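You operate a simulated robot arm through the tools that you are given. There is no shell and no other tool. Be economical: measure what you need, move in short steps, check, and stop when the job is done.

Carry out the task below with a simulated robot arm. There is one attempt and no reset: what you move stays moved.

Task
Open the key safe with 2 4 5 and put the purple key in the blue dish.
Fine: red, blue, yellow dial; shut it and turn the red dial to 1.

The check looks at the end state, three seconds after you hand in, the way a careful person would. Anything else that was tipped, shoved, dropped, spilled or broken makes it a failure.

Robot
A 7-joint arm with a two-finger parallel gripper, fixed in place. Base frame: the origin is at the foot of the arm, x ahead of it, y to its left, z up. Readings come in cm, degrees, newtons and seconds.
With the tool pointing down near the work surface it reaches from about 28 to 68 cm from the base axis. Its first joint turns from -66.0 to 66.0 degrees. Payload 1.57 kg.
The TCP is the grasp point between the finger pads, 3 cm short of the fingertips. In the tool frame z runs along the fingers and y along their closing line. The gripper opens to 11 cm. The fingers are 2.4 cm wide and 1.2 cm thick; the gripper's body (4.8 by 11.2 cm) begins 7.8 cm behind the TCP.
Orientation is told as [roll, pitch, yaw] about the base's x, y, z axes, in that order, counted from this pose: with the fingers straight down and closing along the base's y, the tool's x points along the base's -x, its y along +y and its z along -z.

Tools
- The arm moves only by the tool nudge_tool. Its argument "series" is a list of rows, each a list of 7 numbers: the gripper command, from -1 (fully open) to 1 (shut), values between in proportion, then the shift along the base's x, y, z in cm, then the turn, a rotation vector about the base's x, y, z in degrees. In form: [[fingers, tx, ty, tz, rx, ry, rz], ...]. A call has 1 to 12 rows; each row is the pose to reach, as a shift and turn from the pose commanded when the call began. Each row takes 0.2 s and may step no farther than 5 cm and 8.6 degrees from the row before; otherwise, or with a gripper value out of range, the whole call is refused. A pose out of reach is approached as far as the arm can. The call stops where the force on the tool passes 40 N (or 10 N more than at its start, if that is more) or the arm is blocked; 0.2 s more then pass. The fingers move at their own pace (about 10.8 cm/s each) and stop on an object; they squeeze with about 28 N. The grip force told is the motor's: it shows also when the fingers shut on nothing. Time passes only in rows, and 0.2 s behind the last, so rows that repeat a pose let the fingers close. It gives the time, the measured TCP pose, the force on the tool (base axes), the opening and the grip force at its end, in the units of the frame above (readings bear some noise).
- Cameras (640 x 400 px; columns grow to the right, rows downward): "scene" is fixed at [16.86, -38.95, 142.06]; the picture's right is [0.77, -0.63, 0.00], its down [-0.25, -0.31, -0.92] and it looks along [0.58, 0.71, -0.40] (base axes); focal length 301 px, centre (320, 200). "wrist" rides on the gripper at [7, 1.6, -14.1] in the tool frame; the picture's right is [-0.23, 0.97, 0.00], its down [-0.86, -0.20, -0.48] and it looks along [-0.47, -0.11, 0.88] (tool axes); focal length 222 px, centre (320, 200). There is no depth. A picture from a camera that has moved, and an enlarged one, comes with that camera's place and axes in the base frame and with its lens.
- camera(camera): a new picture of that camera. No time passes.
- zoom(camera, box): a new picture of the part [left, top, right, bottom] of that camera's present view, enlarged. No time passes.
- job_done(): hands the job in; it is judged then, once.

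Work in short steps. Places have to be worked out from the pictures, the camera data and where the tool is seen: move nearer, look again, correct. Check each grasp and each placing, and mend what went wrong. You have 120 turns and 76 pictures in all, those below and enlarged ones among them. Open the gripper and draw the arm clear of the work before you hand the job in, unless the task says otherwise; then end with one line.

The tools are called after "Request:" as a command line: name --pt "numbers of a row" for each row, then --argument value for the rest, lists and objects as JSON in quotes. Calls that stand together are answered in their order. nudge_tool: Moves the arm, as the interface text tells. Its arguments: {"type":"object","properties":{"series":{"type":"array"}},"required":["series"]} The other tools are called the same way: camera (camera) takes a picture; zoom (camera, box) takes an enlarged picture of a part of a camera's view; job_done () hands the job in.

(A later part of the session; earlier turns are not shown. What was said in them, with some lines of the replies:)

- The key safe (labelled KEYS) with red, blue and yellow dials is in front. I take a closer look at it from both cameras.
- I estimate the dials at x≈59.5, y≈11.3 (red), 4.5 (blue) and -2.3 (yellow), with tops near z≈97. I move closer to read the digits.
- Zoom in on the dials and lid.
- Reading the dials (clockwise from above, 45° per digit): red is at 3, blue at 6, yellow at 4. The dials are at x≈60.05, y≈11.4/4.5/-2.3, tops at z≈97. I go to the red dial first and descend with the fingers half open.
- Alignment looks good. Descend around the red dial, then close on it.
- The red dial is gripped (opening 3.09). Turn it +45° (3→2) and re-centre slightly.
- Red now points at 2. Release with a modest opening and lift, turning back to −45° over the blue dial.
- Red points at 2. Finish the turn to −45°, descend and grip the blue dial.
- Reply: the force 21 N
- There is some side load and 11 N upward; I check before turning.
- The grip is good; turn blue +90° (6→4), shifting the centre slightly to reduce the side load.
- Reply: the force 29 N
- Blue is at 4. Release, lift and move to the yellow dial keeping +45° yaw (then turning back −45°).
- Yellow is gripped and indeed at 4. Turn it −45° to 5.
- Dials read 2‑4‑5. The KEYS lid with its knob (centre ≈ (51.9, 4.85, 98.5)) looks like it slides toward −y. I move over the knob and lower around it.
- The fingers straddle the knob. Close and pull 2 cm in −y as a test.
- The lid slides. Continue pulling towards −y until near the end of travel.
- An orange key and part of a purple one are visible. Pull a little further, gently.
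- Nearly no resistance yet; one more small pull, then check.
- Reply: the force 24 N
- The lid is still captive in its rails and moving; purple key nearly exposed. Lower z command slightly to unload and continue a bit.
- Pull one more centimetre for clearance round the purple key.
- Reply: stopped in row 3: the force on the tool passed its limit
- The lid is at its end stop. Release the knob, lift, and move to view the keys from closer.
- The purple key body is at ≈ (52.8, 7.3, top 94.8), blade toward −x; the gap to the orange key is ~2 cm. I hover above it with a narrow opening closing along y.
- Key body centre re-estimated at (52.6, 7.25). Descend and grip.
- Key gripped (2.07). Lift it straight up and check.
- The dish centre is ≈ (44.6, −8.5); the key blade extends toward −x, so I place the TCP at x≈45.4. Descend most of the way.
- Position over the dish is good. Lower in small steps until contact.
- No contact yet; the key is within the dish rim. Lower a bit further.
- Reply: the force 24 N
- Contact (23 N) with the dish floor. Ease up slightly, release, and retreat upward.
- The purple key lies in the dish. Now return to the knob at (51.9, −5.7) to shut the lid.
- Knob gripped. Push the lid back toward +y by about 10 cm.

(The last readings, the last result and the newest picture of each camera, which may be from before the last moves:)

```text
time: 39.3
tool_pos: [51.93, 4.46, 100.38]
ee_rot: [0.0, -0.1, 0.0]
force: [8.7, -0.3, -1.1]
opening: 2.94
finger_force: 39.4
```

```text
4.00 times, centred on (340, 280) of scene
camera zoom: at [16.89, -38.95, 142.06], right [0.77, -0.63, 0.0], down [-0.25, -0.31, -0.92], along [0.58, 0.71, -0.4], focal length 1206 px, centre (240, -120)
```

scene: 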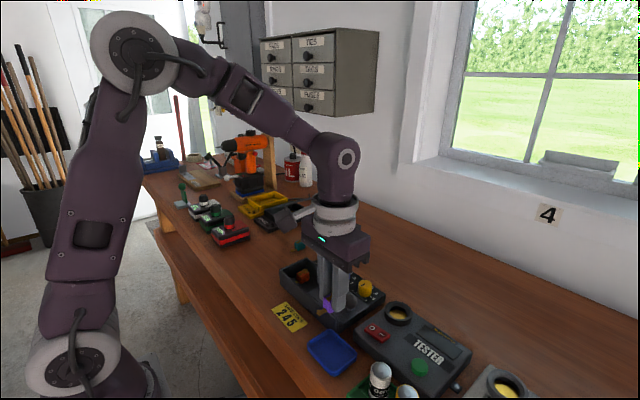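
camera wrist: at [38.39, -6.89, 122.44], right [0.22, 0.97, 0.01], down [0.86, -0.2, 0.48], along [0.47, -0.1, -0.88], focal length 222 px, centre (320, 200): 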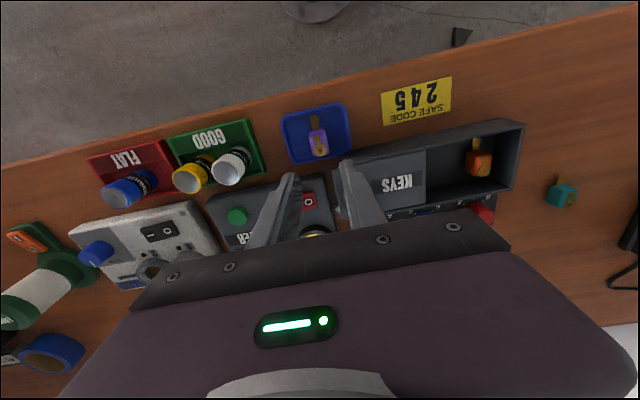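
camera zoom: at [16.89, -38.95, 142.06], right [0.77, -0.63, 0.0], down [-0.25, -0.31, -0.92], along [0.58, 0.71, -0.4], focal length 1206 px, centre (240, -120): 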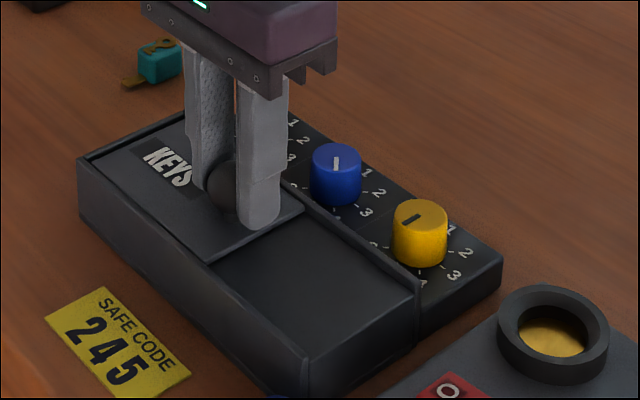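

A small gap remains; push on gently until it stops.

Request:
nudge_tool --pt "1 -0.05 0.2 0 0 0 0" --pt "1 -0.05 0.4 0 0 0 0" --pt "1 -0.05 0.6 0 0 0 0" --pt "1 -0.05 0.8 0 0 0 0" --pt "1 -0.05 0.9 0 0 0 0"

Request:
zoom --camera "scene" --box '[260, 230, 420, 330]'

```text
time: 40.6
tool_pos: [51.98, 4.85, 100.46]
ee_rot: [-0.6, 0.0, -0.2]
force: [3.0, -5.8, -2.6]
opening: 2.96
finger_force: 39.5
stopped in row 5: the force on the tool passed its limit (the readings are from after the stop); the commanded pose is now the measured one
```

```text
4.00 times, centred on (340, 280) of scene
camera zoom: at [16.88, -38.96, 142.06], right [0.77, -0.63, 0.0], down [-0.25, -0.31, -0.92], along [0.58, 0.71, -0.4], focal length 1206 px, centre (240, -120)
```

zoom: 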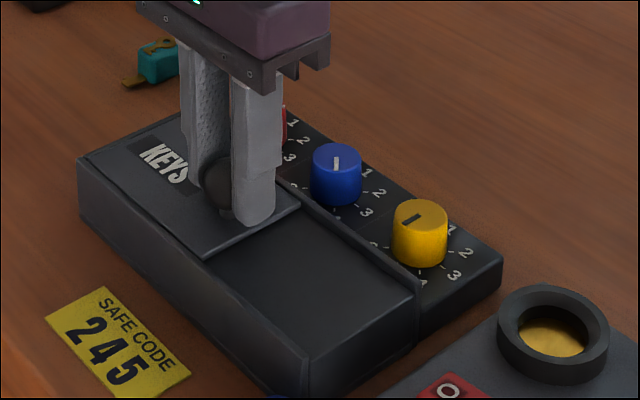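

The lid is shut at its stop. Release the knob, lift and go over the red dial.

Request:
nudge_tool --pt "0 0 0 0 0 0 0" --pt "0 0 0 0.2 0.6 0 0.2" --pt "0 0 0 3 0.6 0 0.2" --pt "0 0 0 5.5 0.6 0 0.2" --pt "0 4 3 5.5 0.6 0 0.2" --pt "0.2 8.1 5.7 5.5 0.6 0 0.2" --pt "0.2 8.1 6.65 3 0.6 0 0.2" --pt "0.2 8.1 6.65 1 0.6 0 0.2" --pt "0.2 8.1 6.65 1 0.6 0 0.2"

Request:
zoom --camera "scene" --box '[260, 230, 420, 330]'

Request:
zoom --camera "wrist" --box '[200, 60, 440, 230]'

```text
time: 42.6
tool_pos: [60.04, 11.71, 101.34]
ee_rot: [0.3, -0.1, 0.0]
force: [0.1, -0.2, 0.5]
opening: 4.4
finger_force: 0.0
```

```text
4.00 times, centred on (340, 280) of scene
camera zoom: at [16.86, -38.95, 142.06], right [0.77, -0.63, 0.0], down [-0.25, -0.31, -0.92], along [0.58, 0.71, -0.4], focal length 1206 px, centre (240, -120)
```

zoom: 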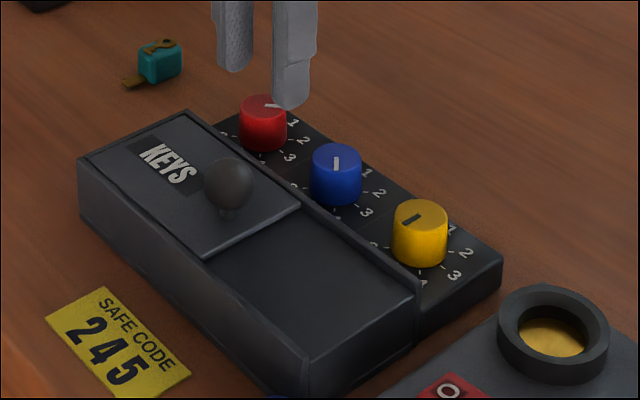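

```text
2.35 times, centred on (320, 145) of wrist
camera zoom: at [53.08, 13.27, 115.64], right [0.23, 0.97, 0.0], down [0.85, -0.2, 0.48], along [0.47, -0.11, -0.88], focal length 523 px, centre (320, 329)
```

zoom: 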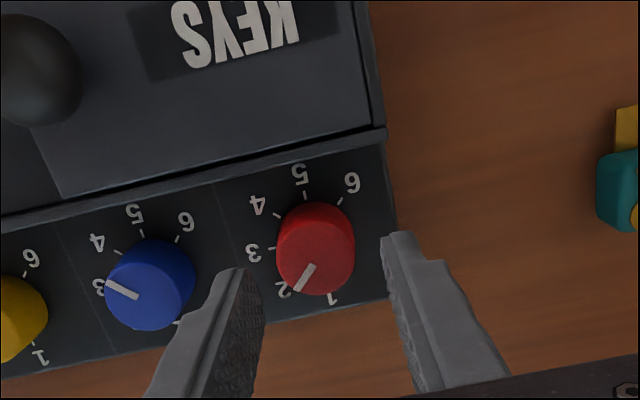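

Lid fully closed. Descend on the red dial, grip and turn +45° (2→1).

Request:
nudge_tool --pt "0.2 0 -0.15 -1.5 0 0 0" --pt "0.2 0 -0.15 -3 0 0 0" --pt "1 0 -0.15 -3 0 0 0" --pt "1 0 -0.15 -3 0 0 0" --pt "1 0 -0.15 -3 0 0 7.5" --pt "1 0 -0.15 -3 0 0 15" --pt "1 0 -0.15 -3 0 0 22.5" --pt "1 0 -0.15 -3 0 0 30" --pt "1 0 -0.15 -3 0 0 37.5" --pt "1 0 -0.15 -3 0 0 45" --pt "1 0 -0.15 -3 0 0 45"

Request:
zoom --camera "wrist" --box '[200, 60, 440, 230]'

```text
time: 45.0
tool_pos: [59.95, 11.45, 98.4]
ee_rot: [0.3, -0.2, 45.2]
force: [-5.2, 0.9, 0.4]
opening: 3.08
finger_force: 39.2
```

```text
2.35 times, centred on (320, 145) of wrist
camera zoom: at [54.06, 7.73, 112.61], right [-0.53, 0.85, 0.0], down [0.75, 0.46, 0.48], along [0.4, 0.26, -0.88], focal length 523 px, centre (320, 329)
```

zoom: 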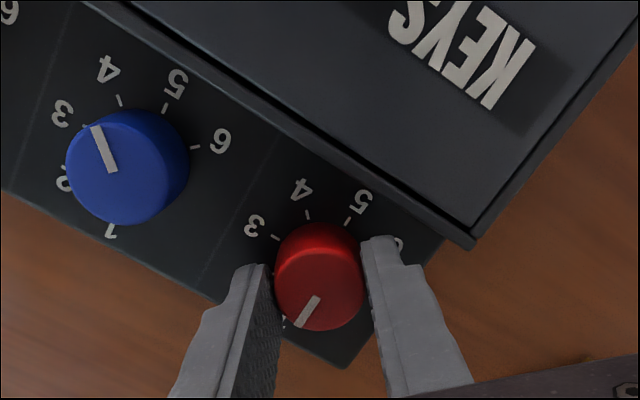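

Red now points along +x, i.e. at 1. Release and draw the arm clear upward and back.

Request:
nudge_tool --pt "0.2 0 0 0 0 0 0" --pt "0.2 0 0 0 0 0 0" --pt "0.2 0 0 2 0 0 0" --pt "0.2 0 0 5 0 0 -8" --pt "0 0 0 9 0 0 -16" --pt "-0.5 -3 0 12 0 0 -24" --pt "-1 -6 0 15 0 0 -32" --pt "-1 -9 0 18 0 0 -40" --pt "-1 -12 0 20 0 0 -45" --pt "-1 -15 0 22 0 0 -45" --pt "-1 -18 0 24 0 0 -45" --pt "-1 -18 0 24 0 0 -45"

Request:
zoom --camera "scene" --box '[260, 230, 420, 330]'

Request:
camera --camera "scene"

Request:
camera --camera "wrist"

```text
time: 47.6
tool_pos: [42.08, 11.56, 122.53]
ee_rot: [0.2, -0.1, 0.0]
force: [0.0, -0.9, 0.3]
opening: 11.0
finger_force: 0.0
```

```text
4.00 times, centred on (340, 280) of scene
camera zoom: at [16.86, -38.95, 142.06], right [0.77, -0.63, 0.0], down [-0.25, -0.31, -0.92], along [0.58, 0.71, -0.4], focal length 1206 px, centre (240, -120)
```

zoom: 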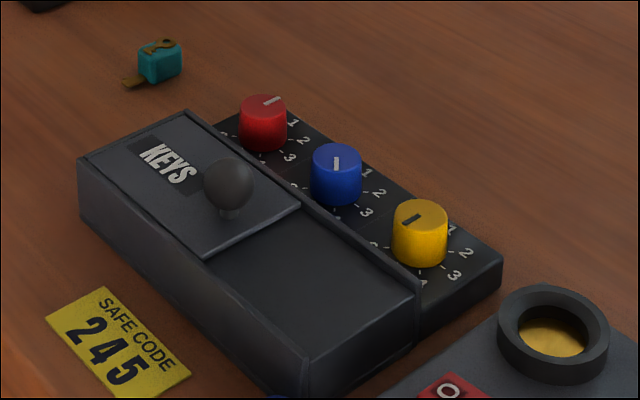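

```text
28 pictures are left
```

scene: 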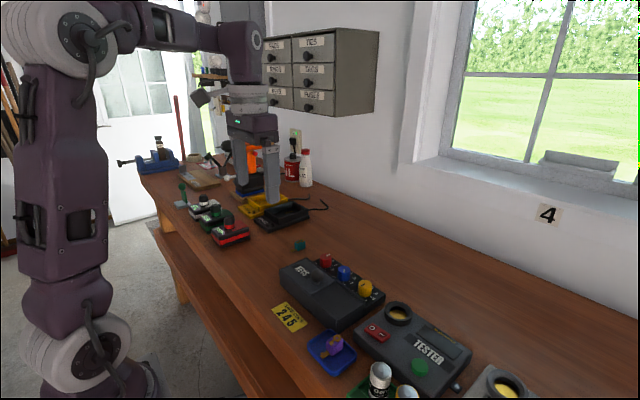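

```text
27 pictures are left
camera wrist: at [35.13, 13.11, 136.69], right [0.23, 0.97, 0.0], down [0.85, -0.2, 0.48], along [0.47, -0.11, -0.88], focal length 222 px, centre (320, 200)
```

wrist: 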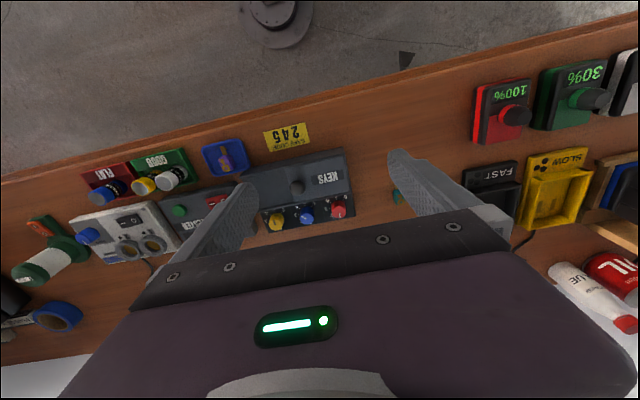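

The lid is shut, the red dial is at 1, the purple key is in the blue dish, and everything else is where it was. I hand the job in.

Request:
job_done

```text
The job is handed in.
```

I opened the safe with 2‑4‑5 (red, blue, yellow), put the purple key in the blue dish, slid the lid shut, and turned the red dial to 1; blue and yellow are still at 4 and 5.
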